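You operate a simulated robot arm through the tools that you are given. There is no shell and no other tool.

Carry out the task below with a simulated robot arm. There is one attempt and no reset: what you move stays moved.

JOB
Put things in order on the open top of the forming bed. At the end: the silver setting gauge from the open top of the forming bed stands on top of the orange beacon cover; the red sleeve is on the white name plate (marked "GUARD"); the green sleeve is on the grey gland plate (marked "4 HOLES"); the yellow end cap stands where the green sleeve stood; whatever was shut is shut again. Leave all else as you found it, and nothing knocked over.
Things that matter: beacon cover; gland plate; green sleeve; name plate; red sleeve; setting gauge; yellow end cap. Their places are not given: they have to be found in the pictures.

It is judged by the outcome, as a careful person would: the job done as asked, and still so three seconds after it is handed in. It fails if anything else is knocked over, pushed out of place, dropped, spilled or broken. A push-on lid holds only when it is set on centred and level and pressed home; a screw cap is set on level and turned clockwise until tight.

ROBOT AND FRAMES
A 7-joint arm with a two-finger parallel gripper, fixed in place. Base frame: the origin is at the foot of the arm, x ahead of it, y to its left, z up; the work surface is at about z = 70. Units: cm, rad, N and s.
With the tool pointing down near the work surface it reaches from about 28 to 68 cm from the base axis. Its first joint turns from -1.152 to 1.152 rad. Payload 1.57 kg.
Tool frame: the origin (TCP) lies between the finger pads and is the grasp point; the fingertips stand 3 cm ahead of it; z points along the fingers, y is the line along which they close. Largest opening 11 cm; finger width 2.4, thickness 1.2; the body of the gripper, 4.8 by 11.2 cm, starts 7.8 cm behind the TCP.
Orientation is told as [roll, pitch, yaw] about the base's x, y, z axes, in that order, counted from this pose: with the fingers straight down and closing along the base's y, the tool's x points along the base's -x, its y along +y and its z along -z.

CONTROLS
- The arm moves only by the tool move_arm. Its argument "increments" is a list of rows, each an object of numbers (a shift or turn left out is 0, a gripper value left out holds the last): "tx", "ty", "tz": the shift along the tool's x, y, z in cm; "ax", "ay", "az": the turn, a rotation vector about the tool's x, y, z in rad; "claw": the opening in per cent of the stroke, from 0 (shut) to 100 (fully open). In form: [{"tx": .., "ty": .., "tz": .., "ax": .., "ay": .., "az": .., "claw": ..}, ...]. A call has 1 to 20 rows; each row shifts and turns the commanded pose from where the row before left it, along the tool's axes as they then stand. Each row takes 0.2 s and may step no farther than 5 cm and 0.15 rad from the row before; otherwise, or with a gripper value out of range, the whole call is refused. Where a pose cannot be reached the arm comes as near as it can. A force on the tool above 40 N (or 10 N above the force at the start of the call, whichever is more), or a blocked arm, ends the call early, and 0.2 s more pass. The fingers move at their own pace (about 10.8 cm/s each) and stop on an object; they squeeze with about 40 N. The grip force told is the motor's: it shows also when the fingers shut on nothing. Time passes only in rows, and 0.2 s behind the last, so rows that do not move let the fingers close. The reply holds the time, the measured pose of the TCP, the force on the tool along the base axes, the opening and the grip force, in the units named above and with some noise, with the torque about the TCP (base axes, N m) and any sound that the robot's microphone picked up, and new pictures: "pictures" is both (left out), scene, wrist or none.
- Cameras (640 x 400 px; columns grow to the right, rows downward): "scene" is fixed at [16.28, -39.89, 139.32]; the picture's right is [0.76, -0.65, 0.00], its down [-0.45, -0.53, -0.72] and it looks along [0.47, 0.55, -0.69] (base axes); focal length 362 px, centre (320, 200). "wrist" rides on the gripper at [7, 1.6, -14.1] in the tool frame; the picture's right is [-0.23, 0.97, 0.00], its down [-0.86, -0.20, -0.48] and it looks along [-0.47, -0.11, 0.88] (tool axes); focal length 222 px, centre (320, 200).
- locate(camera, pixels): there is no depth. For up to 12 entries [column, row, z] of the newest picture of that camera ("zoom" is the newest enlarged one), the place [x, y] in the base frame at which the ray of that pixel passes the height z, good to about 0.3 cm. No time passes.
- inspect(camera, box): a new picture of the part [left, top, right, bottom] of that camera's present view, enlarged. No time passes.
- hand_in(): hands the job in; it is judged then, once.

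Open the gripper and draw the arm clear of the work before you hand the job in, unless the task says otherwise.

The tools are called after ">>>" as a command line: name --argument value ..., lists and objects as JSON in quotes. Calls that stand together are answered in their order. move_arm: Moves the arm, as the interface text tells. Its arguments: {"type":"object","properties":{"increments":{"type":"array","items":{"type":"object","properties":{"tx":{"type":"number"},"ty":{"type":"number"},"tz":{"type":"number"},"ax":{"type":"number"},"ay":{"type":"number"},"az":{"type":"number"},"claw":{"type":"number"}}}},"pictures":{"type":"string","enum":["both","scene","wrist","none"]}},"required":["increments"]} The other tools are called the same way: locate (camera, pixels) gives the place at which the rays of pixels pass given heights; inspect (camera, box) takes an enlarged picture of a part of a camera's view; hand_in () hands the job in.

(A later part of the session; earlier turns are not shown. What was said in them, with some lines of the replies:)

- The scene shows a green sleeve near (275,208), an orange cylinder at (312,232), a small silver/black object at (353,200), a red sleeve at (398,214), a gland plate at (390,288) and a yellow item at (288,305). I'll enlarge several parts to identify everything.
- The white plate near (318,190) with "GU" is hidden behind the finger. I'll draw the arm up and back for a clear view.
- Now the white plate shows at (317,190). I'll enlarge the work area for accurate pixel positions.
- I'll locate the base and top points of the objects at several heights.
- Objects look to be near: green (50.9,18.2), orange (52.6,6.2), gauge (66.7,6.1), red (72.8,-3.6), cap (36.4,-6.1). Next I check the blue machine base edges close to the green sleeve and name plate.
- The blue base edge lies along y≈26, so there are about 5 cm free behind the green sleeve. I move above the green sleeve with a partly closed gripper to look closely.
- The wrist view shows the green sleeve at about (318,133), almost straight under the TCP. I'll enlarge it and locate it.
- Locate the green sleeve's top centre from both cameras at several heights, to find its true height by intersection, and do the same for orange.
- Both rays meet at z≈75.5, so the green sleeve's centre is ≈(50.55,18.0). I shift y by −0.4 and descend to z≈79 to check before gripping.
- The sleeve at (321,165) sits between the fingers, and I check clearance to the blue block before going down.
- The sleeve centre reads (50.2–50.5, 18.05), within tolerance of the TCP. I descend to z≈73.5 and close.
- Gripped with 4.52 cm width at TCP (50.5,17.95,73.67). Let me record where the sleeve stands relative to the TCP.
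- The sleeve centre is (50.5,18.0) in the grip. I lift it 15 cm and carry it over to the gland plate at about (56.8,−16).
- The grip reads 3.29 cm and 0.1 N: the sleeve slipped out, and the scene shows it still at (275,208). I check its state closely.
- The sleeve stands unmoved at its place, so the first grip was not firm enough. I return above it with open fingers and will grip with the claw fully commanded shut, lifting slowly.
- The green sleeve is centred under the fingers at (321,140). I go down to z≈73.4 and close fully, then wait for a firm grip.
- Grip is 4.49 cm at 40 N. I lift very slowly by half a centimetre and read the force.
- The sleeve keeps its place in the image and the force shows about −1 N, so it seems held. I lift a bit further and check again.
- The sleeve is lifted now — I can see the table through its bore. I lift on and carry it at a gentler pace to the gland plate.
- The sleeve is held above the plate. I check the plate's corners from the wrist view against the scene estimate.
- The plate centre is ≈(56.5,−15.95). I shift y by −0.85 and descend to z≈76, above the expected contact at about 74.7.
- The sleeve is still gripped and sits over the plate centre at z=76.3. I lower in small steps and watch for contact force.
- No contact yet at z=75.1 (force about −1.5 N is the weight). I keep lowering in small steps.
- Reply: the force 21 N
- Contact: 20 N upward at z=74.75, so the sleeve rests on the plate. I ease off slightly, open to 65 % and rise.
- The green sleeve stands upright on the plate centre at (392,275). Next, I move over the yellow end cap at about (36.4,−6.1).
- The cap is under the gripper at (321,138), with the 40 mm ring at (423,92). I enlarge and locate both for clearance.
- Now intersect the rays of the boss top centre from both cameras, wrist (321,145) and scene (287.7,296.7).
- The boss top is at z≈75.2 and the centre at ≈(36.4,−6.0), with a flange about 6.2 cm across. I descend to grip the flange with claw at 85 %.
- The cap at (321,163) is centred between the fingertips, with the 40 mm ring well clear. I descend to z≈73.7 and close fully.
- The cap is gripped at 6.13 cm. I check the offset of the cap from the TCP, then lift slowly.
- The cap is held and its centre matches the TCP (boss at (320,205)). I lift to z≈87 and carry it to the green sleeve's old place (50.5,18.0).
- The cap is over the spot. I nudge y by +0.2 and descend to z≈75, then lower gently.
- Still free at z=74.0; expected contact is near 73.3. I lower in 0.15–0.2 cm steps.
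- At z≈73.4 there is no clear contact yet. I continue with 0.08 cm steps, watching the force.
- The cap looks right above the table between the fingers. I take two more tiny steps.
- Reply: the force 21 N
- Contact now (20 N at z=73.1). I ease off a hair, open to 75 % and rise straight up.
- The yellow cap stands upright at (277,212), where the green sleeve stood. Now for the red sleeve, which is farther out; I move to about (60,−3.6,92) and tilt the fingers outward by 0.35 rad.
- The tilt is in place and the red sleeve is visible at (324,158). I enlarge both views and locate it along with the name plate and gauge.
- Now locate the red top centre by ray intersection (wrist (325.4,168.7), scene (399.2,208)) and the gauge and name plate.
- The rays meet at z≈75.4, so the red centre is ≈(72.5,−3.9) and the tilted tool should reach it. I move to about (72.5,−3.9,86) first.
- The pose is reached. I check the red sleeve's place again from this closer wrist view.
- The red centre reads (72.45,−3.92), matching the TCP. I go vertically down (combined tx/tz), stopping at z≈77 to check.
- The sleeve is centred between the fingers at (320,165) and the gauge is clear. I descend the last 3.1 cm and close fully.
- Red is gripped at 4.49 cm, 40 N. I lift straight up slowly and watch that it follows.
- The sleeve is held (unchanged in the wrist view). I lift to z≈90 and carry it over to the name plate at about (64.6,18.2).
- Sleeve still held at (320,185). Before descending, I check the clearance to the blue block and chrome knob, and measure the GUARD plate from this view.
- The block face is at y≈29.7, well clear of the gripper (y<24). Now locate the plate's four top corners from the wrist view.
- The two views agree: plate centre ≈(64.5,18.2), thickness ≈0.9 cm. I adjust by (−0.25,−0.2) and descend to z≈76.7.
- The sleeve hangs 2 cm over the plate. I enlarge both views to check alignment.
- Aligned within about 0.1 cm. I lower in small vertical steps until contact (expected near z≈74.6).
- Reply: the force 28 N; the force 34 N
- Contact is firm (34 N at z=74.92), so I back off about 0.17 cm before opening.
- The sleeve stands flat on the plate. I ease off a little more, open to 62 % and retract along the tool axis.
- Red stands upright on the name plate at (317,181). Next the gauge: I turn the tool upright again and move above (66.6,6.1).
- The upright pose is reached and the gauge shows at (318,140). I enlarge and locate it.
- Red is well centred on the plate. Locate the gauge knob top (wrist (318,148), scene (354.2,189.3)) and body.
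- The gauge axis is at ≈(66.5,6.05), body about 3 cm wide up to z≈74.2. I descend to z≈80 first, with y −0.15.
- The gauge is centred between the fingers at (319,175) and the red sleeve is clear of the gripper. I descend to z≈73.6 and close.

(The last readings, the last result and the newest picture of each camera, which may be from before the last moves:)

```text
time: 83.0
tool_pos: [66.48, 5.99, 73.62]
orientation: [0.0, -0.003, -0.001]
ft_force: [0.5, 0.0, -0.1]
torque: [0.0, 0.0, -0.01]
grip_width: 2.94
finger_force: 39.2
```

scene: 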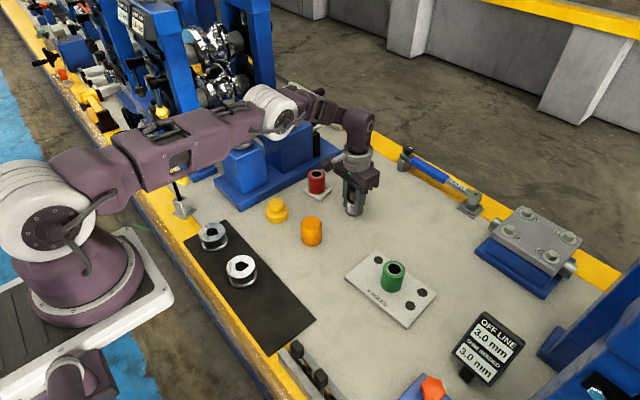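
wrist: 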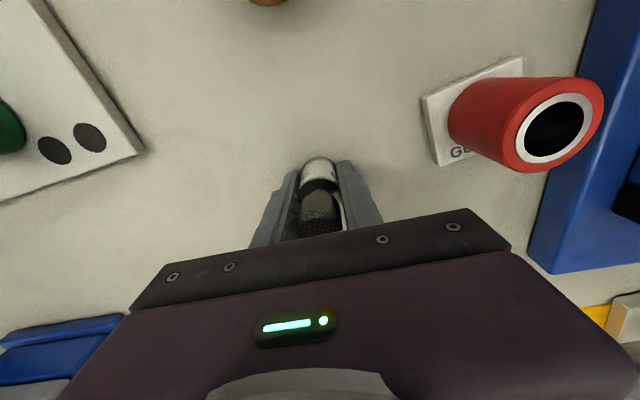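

The gauge body is gripped at 2.94 cm, 39 N. I lift slowly and check that it follows.

>>> move_arm --increments '[{"tz": -0.2}, {"tz": -0.3}, {"tz": -0.5}, {"tz": -1}, {"tz": -1}, {}, {}]'

>>> inspect --camera "scene" --box '[315, 150, 395, 225]'

>>> inspect --camera "wrist" --box '[260, 130, 380, 240]'

```text
time: 84.6
tool_pos: [66.45, 5.95, 76.83]
orientation: [0.0, -0.003, 0.001]
ft_force: [-0.7, 0.6, -0.7]
torque: [-0.02, 0.0, 0.0]
grip_width: 2.94
finger_force: 39.0
```

scene: 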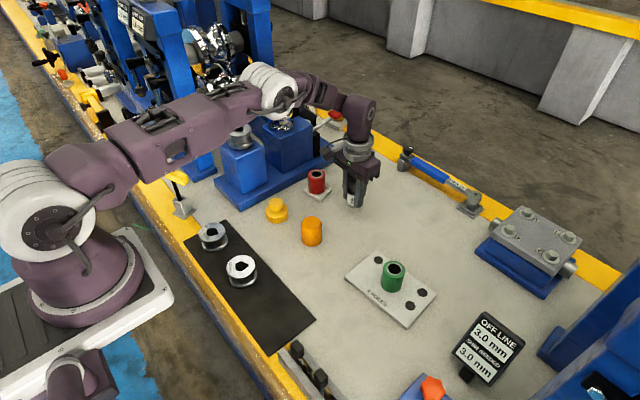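
wrist: 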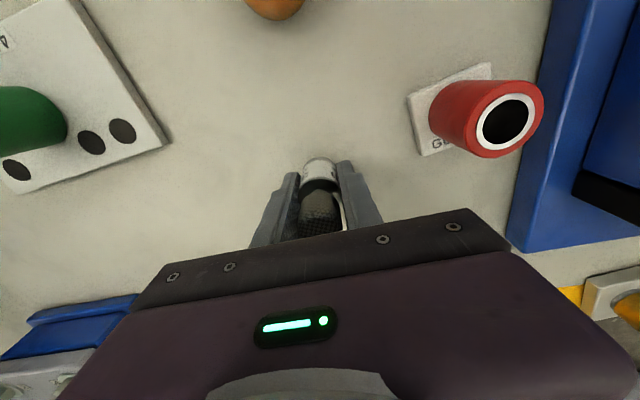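

```text
5.33 times, centred on (355, 188) of scene
```

zoom: 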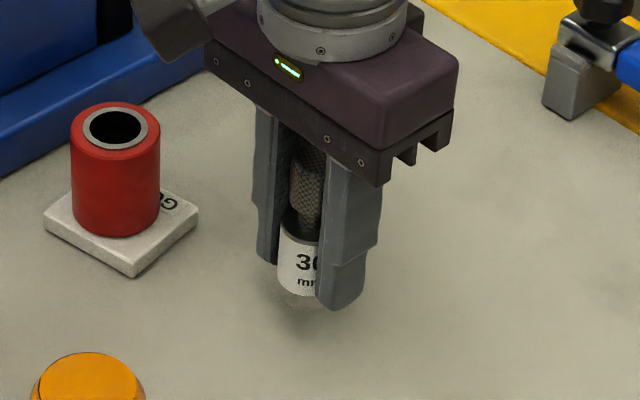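

```text
3.64 times, centred on (320, 185) of wrist
```

zoom: 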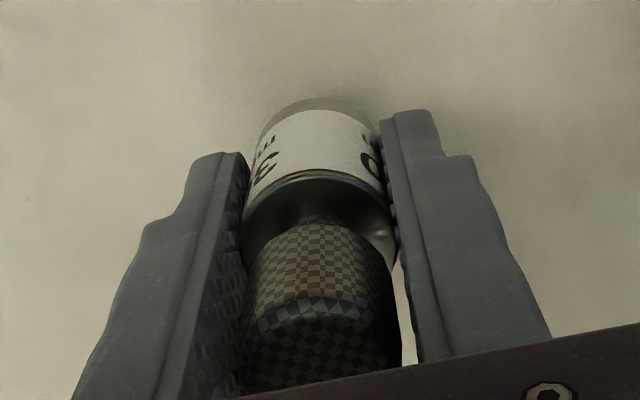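

The gauge is held upright between the fingers. I lift to z≈89 and move over the orange cover at about (52.6,6.1).

>>> move_arm --increments '[{"tz": -2}, {"tz": -3}, {"tz": -3}, {"tz": -3}, {"tz": -1}, {"tx": 1}, {"tx": 2}, {"tx": 2.5}, {"tx": 2.5}, {"tx": 2.5}, {"tx": 2}, {"tx": 1.2}, {}, {}]'

```text
time: 87.6
tool_pos: [52.68, 6.06, 88.78]
orientation: [-0.002, 0.0, -0.001]
ft_force: [0.5, -0.2, -1.5]
torque: [0.0, -0.01, 0.03]
grip_width: 2.91
finger_force: 39.0
```

scene: 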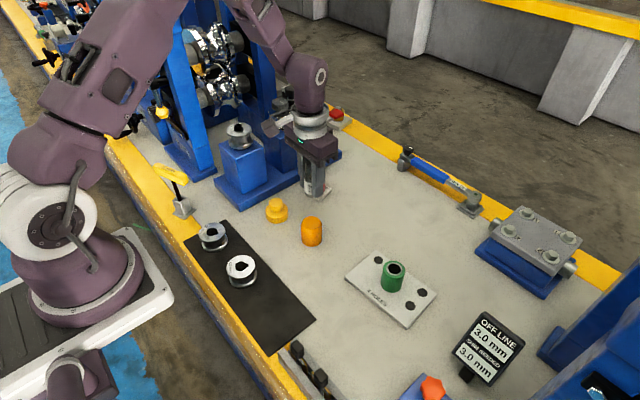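
wrist: 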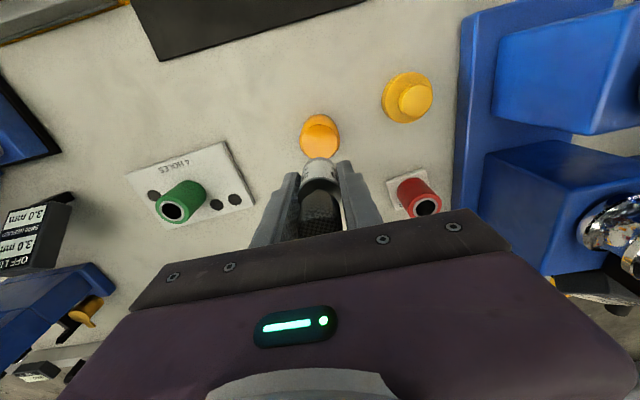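

The gauge is held above the orange cover, seen at (320,135). I enlarge both views to fix the cover's top centre.

>>> inspect --camera "wrist" --box '[280, 95, 360, 185]'

>>> inspect --camera "scene" --box '[285, 205, 335, 255]'

```text
4.44 times, centred on (320, 140) of wrist
```

zoom: 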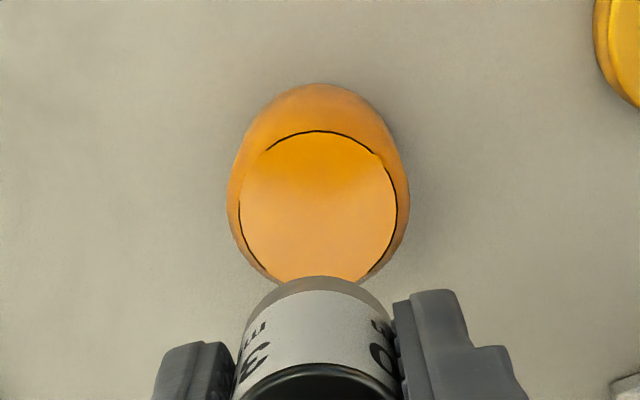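

```text
8.00 times, centred on (310, 230) of scene
```

zoom: 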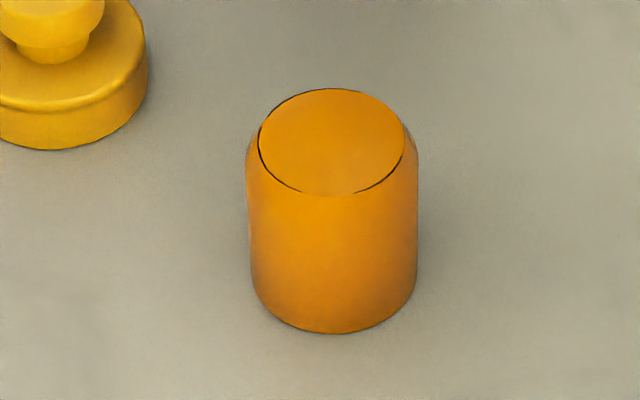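

Intersect the rays of the cover's top disc centre: wrist (319.6,141.8) and scene (311.4,222.7).

>>> locate --camera "wrist" --pixels '[[319.6, 141.8, 75], [319.6, 141.8, 76], [319.6, 141.8, 77]]'

>>> locate --camera "scene" --pixels '[[311.4, 222.7, 75], [311.4, 222.7, 76], [311.4, 222.7, 77], [311.5, 246.7, 70]]'

```text
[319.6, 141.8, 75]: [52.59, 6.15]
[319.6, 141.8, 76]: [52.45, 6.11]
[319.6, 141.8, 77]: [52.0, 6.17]
```

```text
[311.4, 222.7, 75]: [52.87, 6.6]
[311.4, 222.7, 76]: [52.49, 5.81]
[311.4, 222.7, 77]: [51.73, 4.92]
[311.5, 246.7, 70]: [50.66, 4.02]
```

The cover's top is at z≈75.8, centre ≈(52.45,6.05). I shift x by −0.2 and descend to z≈81.2 (contact expected near 79.4).

>>> move_arm --increments '[{"tx": 0.2, "tz": 1.5}, {"tz": 2.5}, {"tz": 2.5}, {"tz": 1}, {}, {}]'

>>> inspect --camera "scene" --box '[275, 180, 350, 255]'

>>> inspect --camera "wrist" --box '[250, 80, 390, 240]'

```text
time: 89.0
tool_pos: [52.6, 5.99, 81.15]
orientation: [0.002, -0.002, -0.001]
ft_force: [0.6, -0.1, -1.1]
torque: [-0.01, -0.03, 0.0]
grip_width: 2.93
finger_force: 38.9
```

scene: 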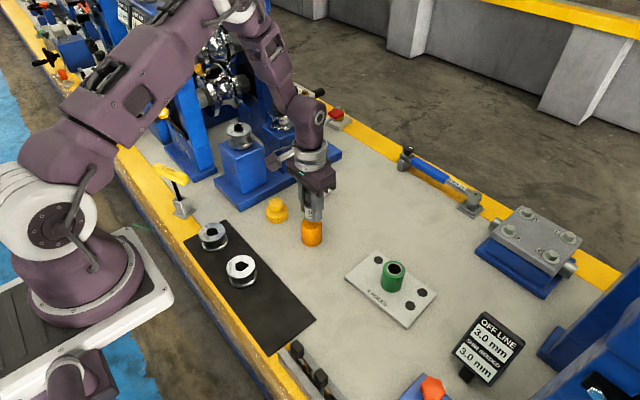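
wrist: 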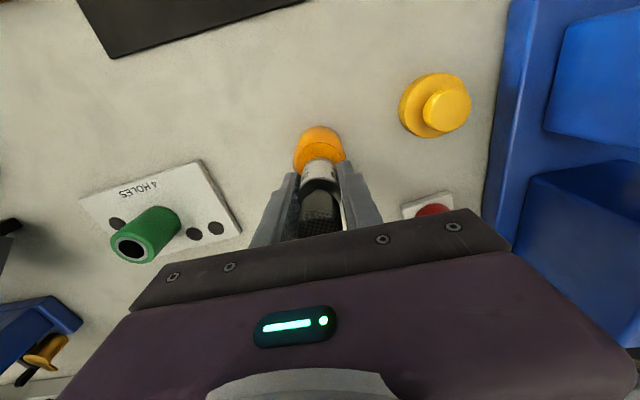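

```text
5.33 times, centred on (312, 218) of scene
```

zoom: 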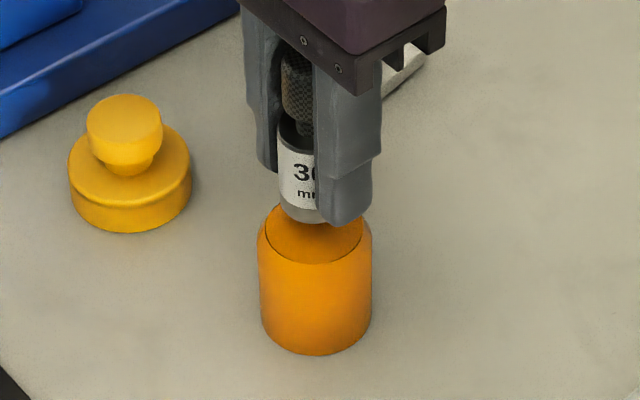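

```text
2.50 times, centred on (320, 160) of wrist
```

zoom: 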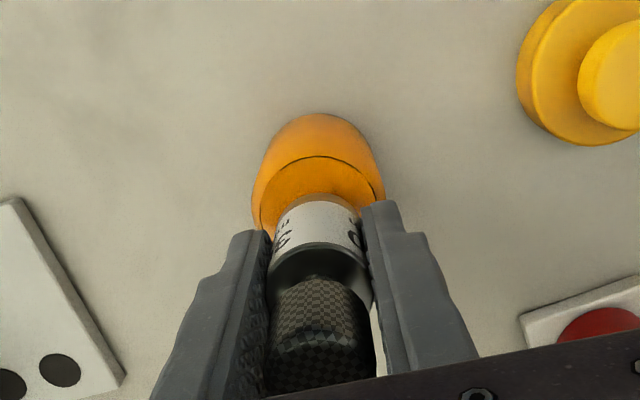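

Alignment looks good in both views. I lower gently to near contact, watching the force.

>>> move_arm --increments '[{"tz": 0.5, "tx": 0.08}, {"tz": 0.4}, {"tz": 0.2}, {}, {}]' --pictures "none"

>>> move_arm --increments '[{"tz": 0.15}, {}, {}]' --pictures "none"

>>> move_arm --increments '[{"tz": 0.12}, {}, {}]' --pictures "none"

```text
time: 90.2
tool_pos: [52.48, 5.98, 80.19]
orientation: [0.0, -0.003, 0.0]
ft_force: [0.1, 0.5, -2.2]
torque: [0.0, 0.01, 0.05]
grip_width: 2.93
finger_force: 38.5
```

```text
time: 91.0
tool_pos: [52.42, 6.07, 80.1]
orientation: [0.001, -0.002, -0.001]
ft_force: [0.0, 0.7, -1.1]
torque: [0.0, 0.02, 0.0]
grip_width: 2.96
finger_force: 39.1
```

```text
time: 91.8
tool_pos: [52.41, 6.01, 79.9]
orientation: [0.0, -0.002, 0.0]
ft_force: [0.0, 0.2, -1.1]
torque: [-0.01, -0.03, 0.02]
grip_width: 2.91
finger_force: 39.3
```

No contact yet at z=79.9. I continue in 0.1 cm steps, one at a time.

>>> move_arm --increments '[{"tz": 0.1}, {}, {}]' --pictures "none"

>>> move_arm --increments '[{"tz": 0.08}, {}, {}]' --pictures "scene"

```text
time: 92.6
tool_pos: [52.39, 5.99, 79.82]
orientation: [-0.001, -0.002, -0.001]
ft_force: [-0.2, 0.3, -1.1]
torque: [0.0, 0.0, 0.0]
grip_width: 2.96
finger_force: 38.8
```

```text
time: 93.4
tool_pos: [52.49, 5.98, 79.7]
orientation: [0.0, -0.002, 0.001]
ft_force: [0.7, -0.3, -1.7]
torque: [0.0, 0.03, -0.01]
grip_width: 2.95
finger_force: 38.5
```

scene: 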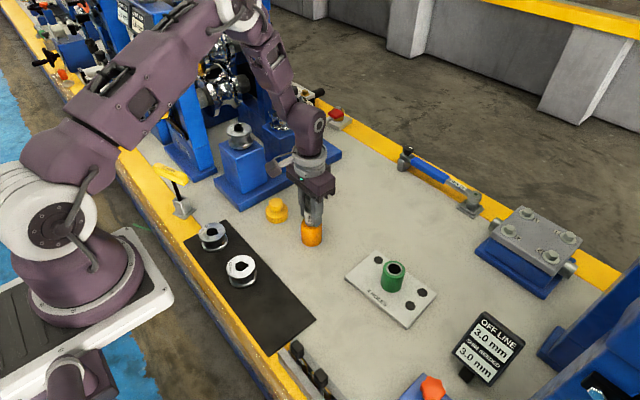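

>>> move_arm --increments '[{"tz": 0.08}, {}, {}]' --pictures "none"

>>> inspect --camera "scene" --box '[275, 180, 350, 255]'

```text
time: 94.2
tool_pos: [52.47, 6.14, 79.68]
orientation: [-0.001, -0.002, 0.002]
ft_force: [0.4, 0.8, -1.4]
torque: [-0.04, -0.03, 0.0]
grip_width: 2.95
finger_force: 39.2
```

```text
5.33 times, centred on (312, 218) of scene
```

zoom: 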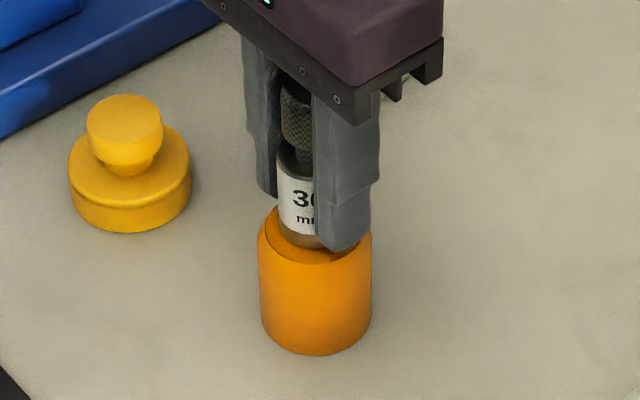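

The gauge's foot is almost on the orange top, force still about −1.4 N (weight only). I take further 0.07 cm steps.

>>> move_arm --increments '[{"tz": 0.07}, {}, {}]' --pictures "none"

>>> move_arm --increments '[{"tz": 0.07}, {}, {}]' --pictures "none"

```text
time: 95.0
tool_pos: [52.51, 6.02, 79.47]
orientation: [0.0, -0.002, 0.001]
ft_force: [0.8, 0.0, -1.2]
torque: [-0.04, -0.02, 0.01]
grip_width: 2.94
finger_force: 39.0
```

```text
time: 95.8
tool_pos: [52.47, 6.01, 79.5]
orientation: [0.001, -0.001, -0.001]
ft_force: [-0.5, 0.6, -1.3]
torque: [0.01, 0.01, 0.01]
grip_width: 2.92
finger_force: 39.2
```

>>> move_arm --increments '[{"tz": 0.07}, {}, {}]' --pictures "none"

>>> move_arm --increments '[{"tz": 0.06}, {}, {}]' --pictures "none"

```text
time: 96.6
tool_pos: [52.54, 6.08, 79.55]
orientation: [0.001, -0.002, -0.002]
ft_force: [-2.2, 0.8, 12.4]
torque: [0.05, 0.09, 0.0]
grip_width: 2.92
finger_force: 39.0
```

```text
time: 97.4
tool_pos: [52.65, 5.9, 79.43]
orientation: [0.002, -0.003, -0.001]
ft_force: [-2.2, 2.1, 31.4]
torque: [0.14, 0.16, -0.04]
grip_width: 2.94
finger_force: 38.7
```

Contact is firm (31 N at z≈79.45). I back off about 0.11 cm and look before opening.

>>> move_arm --increments '[{"tz": -0.06}, {"tz": -0.05}, {}, {}]'

>>> inspect --camera "scene" --box '[275, 180, 350, 255]'

>>> inspect --camera "wrist" --box '[250, 80, 390, 240]'

```text
time: 98.4
tool_pos: [52.46, 6.01, 79.53]
orientation: [0.001, 0.0, -0.001]
ft_force: [2.0, 0.2, 2.3]
torque: [-0.01, -0.07, 0.01]
grip_width: 2.92
finger_force: 39.1
```

scene: 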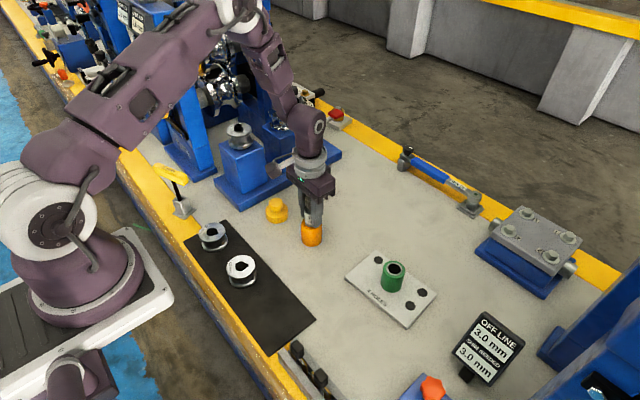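
wrist: 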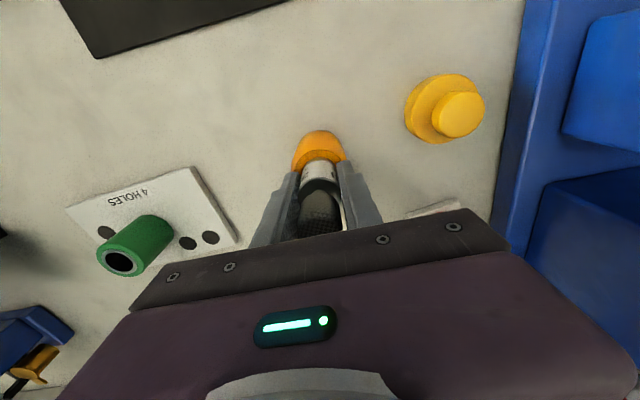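

```text
5.33 times, centred on (312, 218) of scene
```

zoom: 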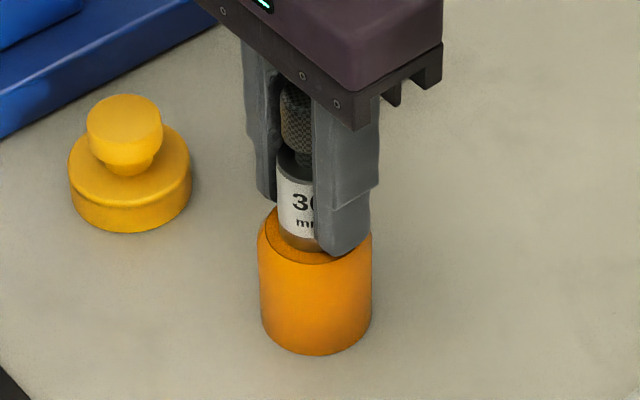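

```text
2.50 times, centred on (320, 160) of wrist
```

zoom: 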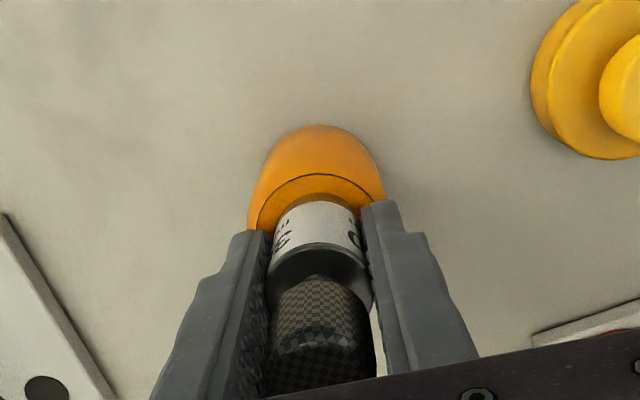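

The gauge rests lightly on the cover (2 N) and looks upright. I open in gentle stages, then rise straight up.

>>> move_arm --increments '[{"claw": 28}, {}, {"claw": 32}, {"claw": 38}, {"claw": 45}, {"claw": 55}, {}, {}]'

>>> inspect --camera "scene" --box '[275, 180, 350, 255]'

```text
time: 100.2
tool_pos: [52.47, 5.95, 79.53]
orientation: [0.001, -0.001, 0.001]
ft_force: [0.0, -0.1, -1.0]
torque: [-0.02, -0.02, 0.01]
grip_width: 6.01
finger_force: 0.0
```

scene: 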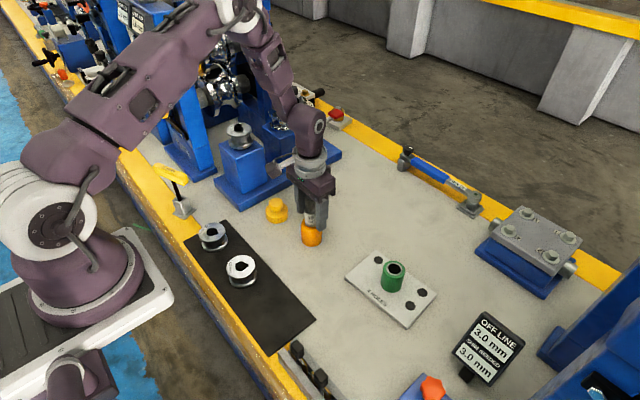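
wrist: 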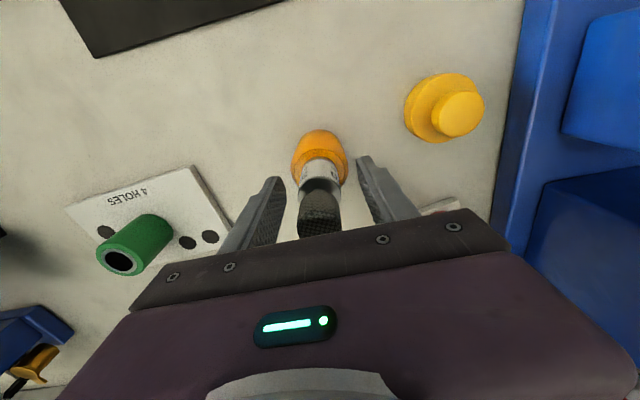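

```text
5.33 times, centred on (312, 218) of scene
```

zoom: 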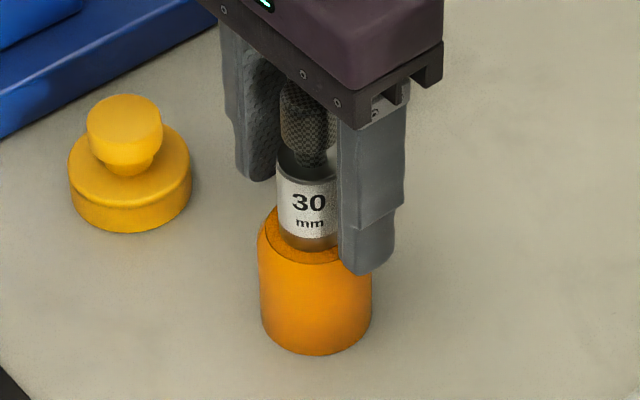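

The gauge stands free and upright on the cover with the fingers apart. I rise straight up and then move back clear.

>>> move_arm --increments '[{"tz": -1}, {"tz": -2}, {"tz": -3}, {"tz": -4}, {"tz": -4}, {"tz": -3}, {}, {}]'

```text
time: 102.0
tool_pos: [52.48, 6.01, 96.43]
orientation: [0.0, -0.002, -0.001]
ft_force: [-0.6, 0.7, 0.5]
torque: [-0.01, -0.02, 0.03]
grip_width: 6.06
finger_force: 0.2
```

scene: 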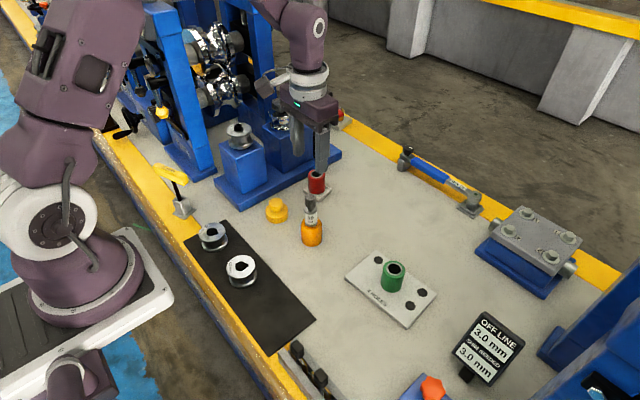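
wrist: 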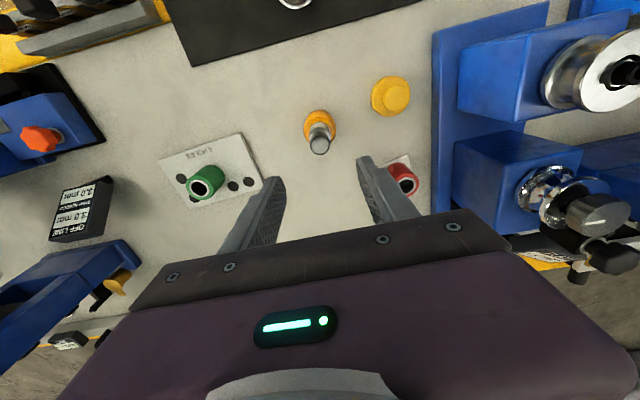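

All is standing. I raise and draw the arm back, open the gripper, and check everything once more.

>>> move_arm --increments '[{"tz": -4, "claw": 100}, {"tx": 3, "tz": -2}, {"tx": 4}, {"tx": 4, "ty": -1}, {"tx": 4, "ty": -2}, {"ty": -3}, {}, {}]'

>>> inspect --camera "scene" --box '[230, 160, 440, 310]'

>>> inspect --camera "scene" --box '[260, 160, 360, 260]'

```text
time: 103.8
tool_pos: [37.54, -0.16, 102.4]
orientation: [-0.001, -0.001, 0.0]
ft_force: [0.3, 0.1, 0.2]
torque: [0.0, 0.04, -0.01]
grip_width: 10.97
finger_force: 0.1
```

scene: 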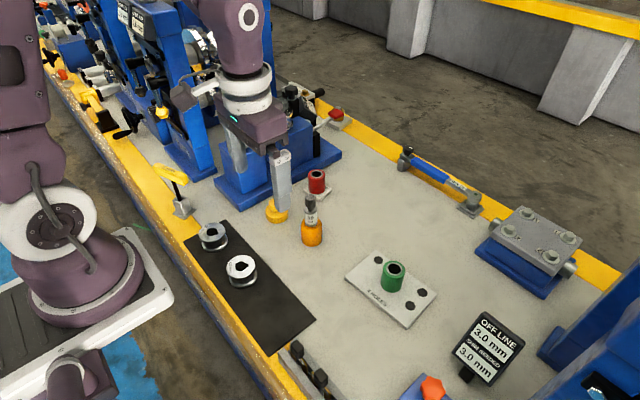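
wrist: 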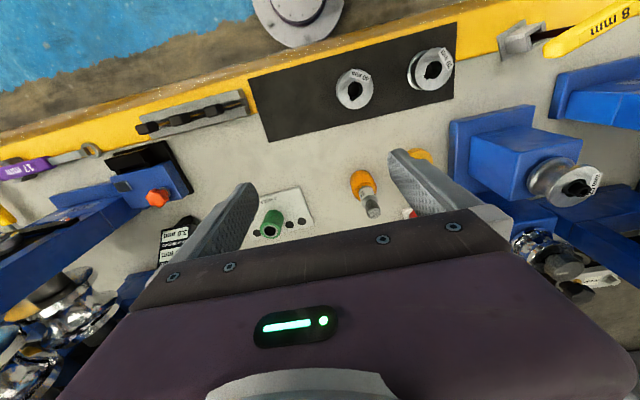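

```text
2.67 times, centred on (335, 235) of scene
```

zoom: 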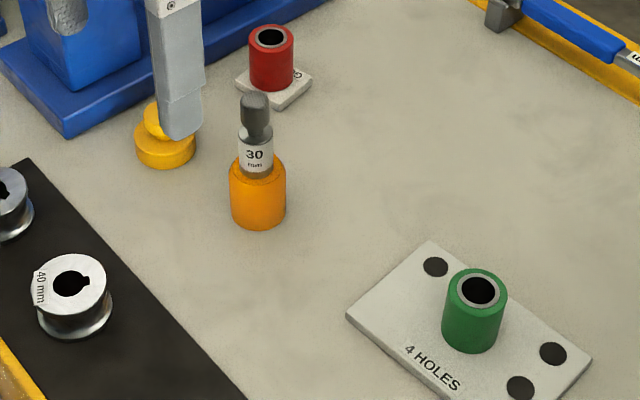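

```text
4.00 times, centred on (310, 210) of scene
```

zoom: 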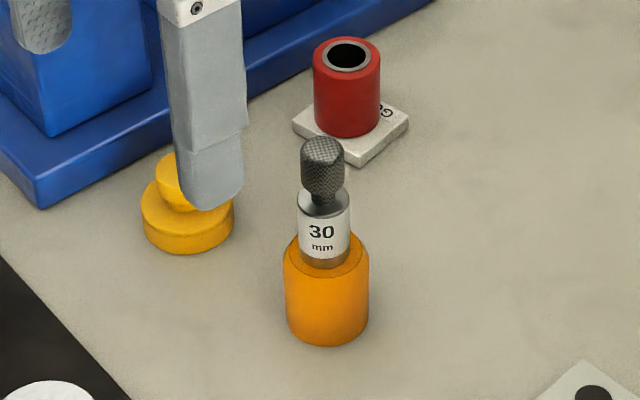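

All the parts stand as asked: gauge on the orange cover, red on GUARD, green on 4 HOLES, and the yellow cap at green's old place. Nothing was opened, and the gripper is open and clear, so I hand the job in.

>>> hand_in

```text
The job is handed in.
```

The job is done and handed in. Everything was upright in the last pictures, and I haven't seen the judge's result yet.

- **Setting gauge:** it stands on top of the orange beacon cover.
- **Red sleeve:** it is centred on the white "GUARD" name plate. It was beyond the straight-down reach, so I gripped and placed it with the tool tilted.
- **Green sleeve:** it is near the centre of the grey "4 HOLES" gland plate. My first grip on it slipped during the lift. It stayed where it stood, and the second grip held.
- **Yellow end cap:** it stands where the green sleeve stood, within about 0.1 cm by the arm's reading.

I opened nothing, so nothing needed shutting again. I saw no sign that anything else was moved. The gripper is open and clear of the work.
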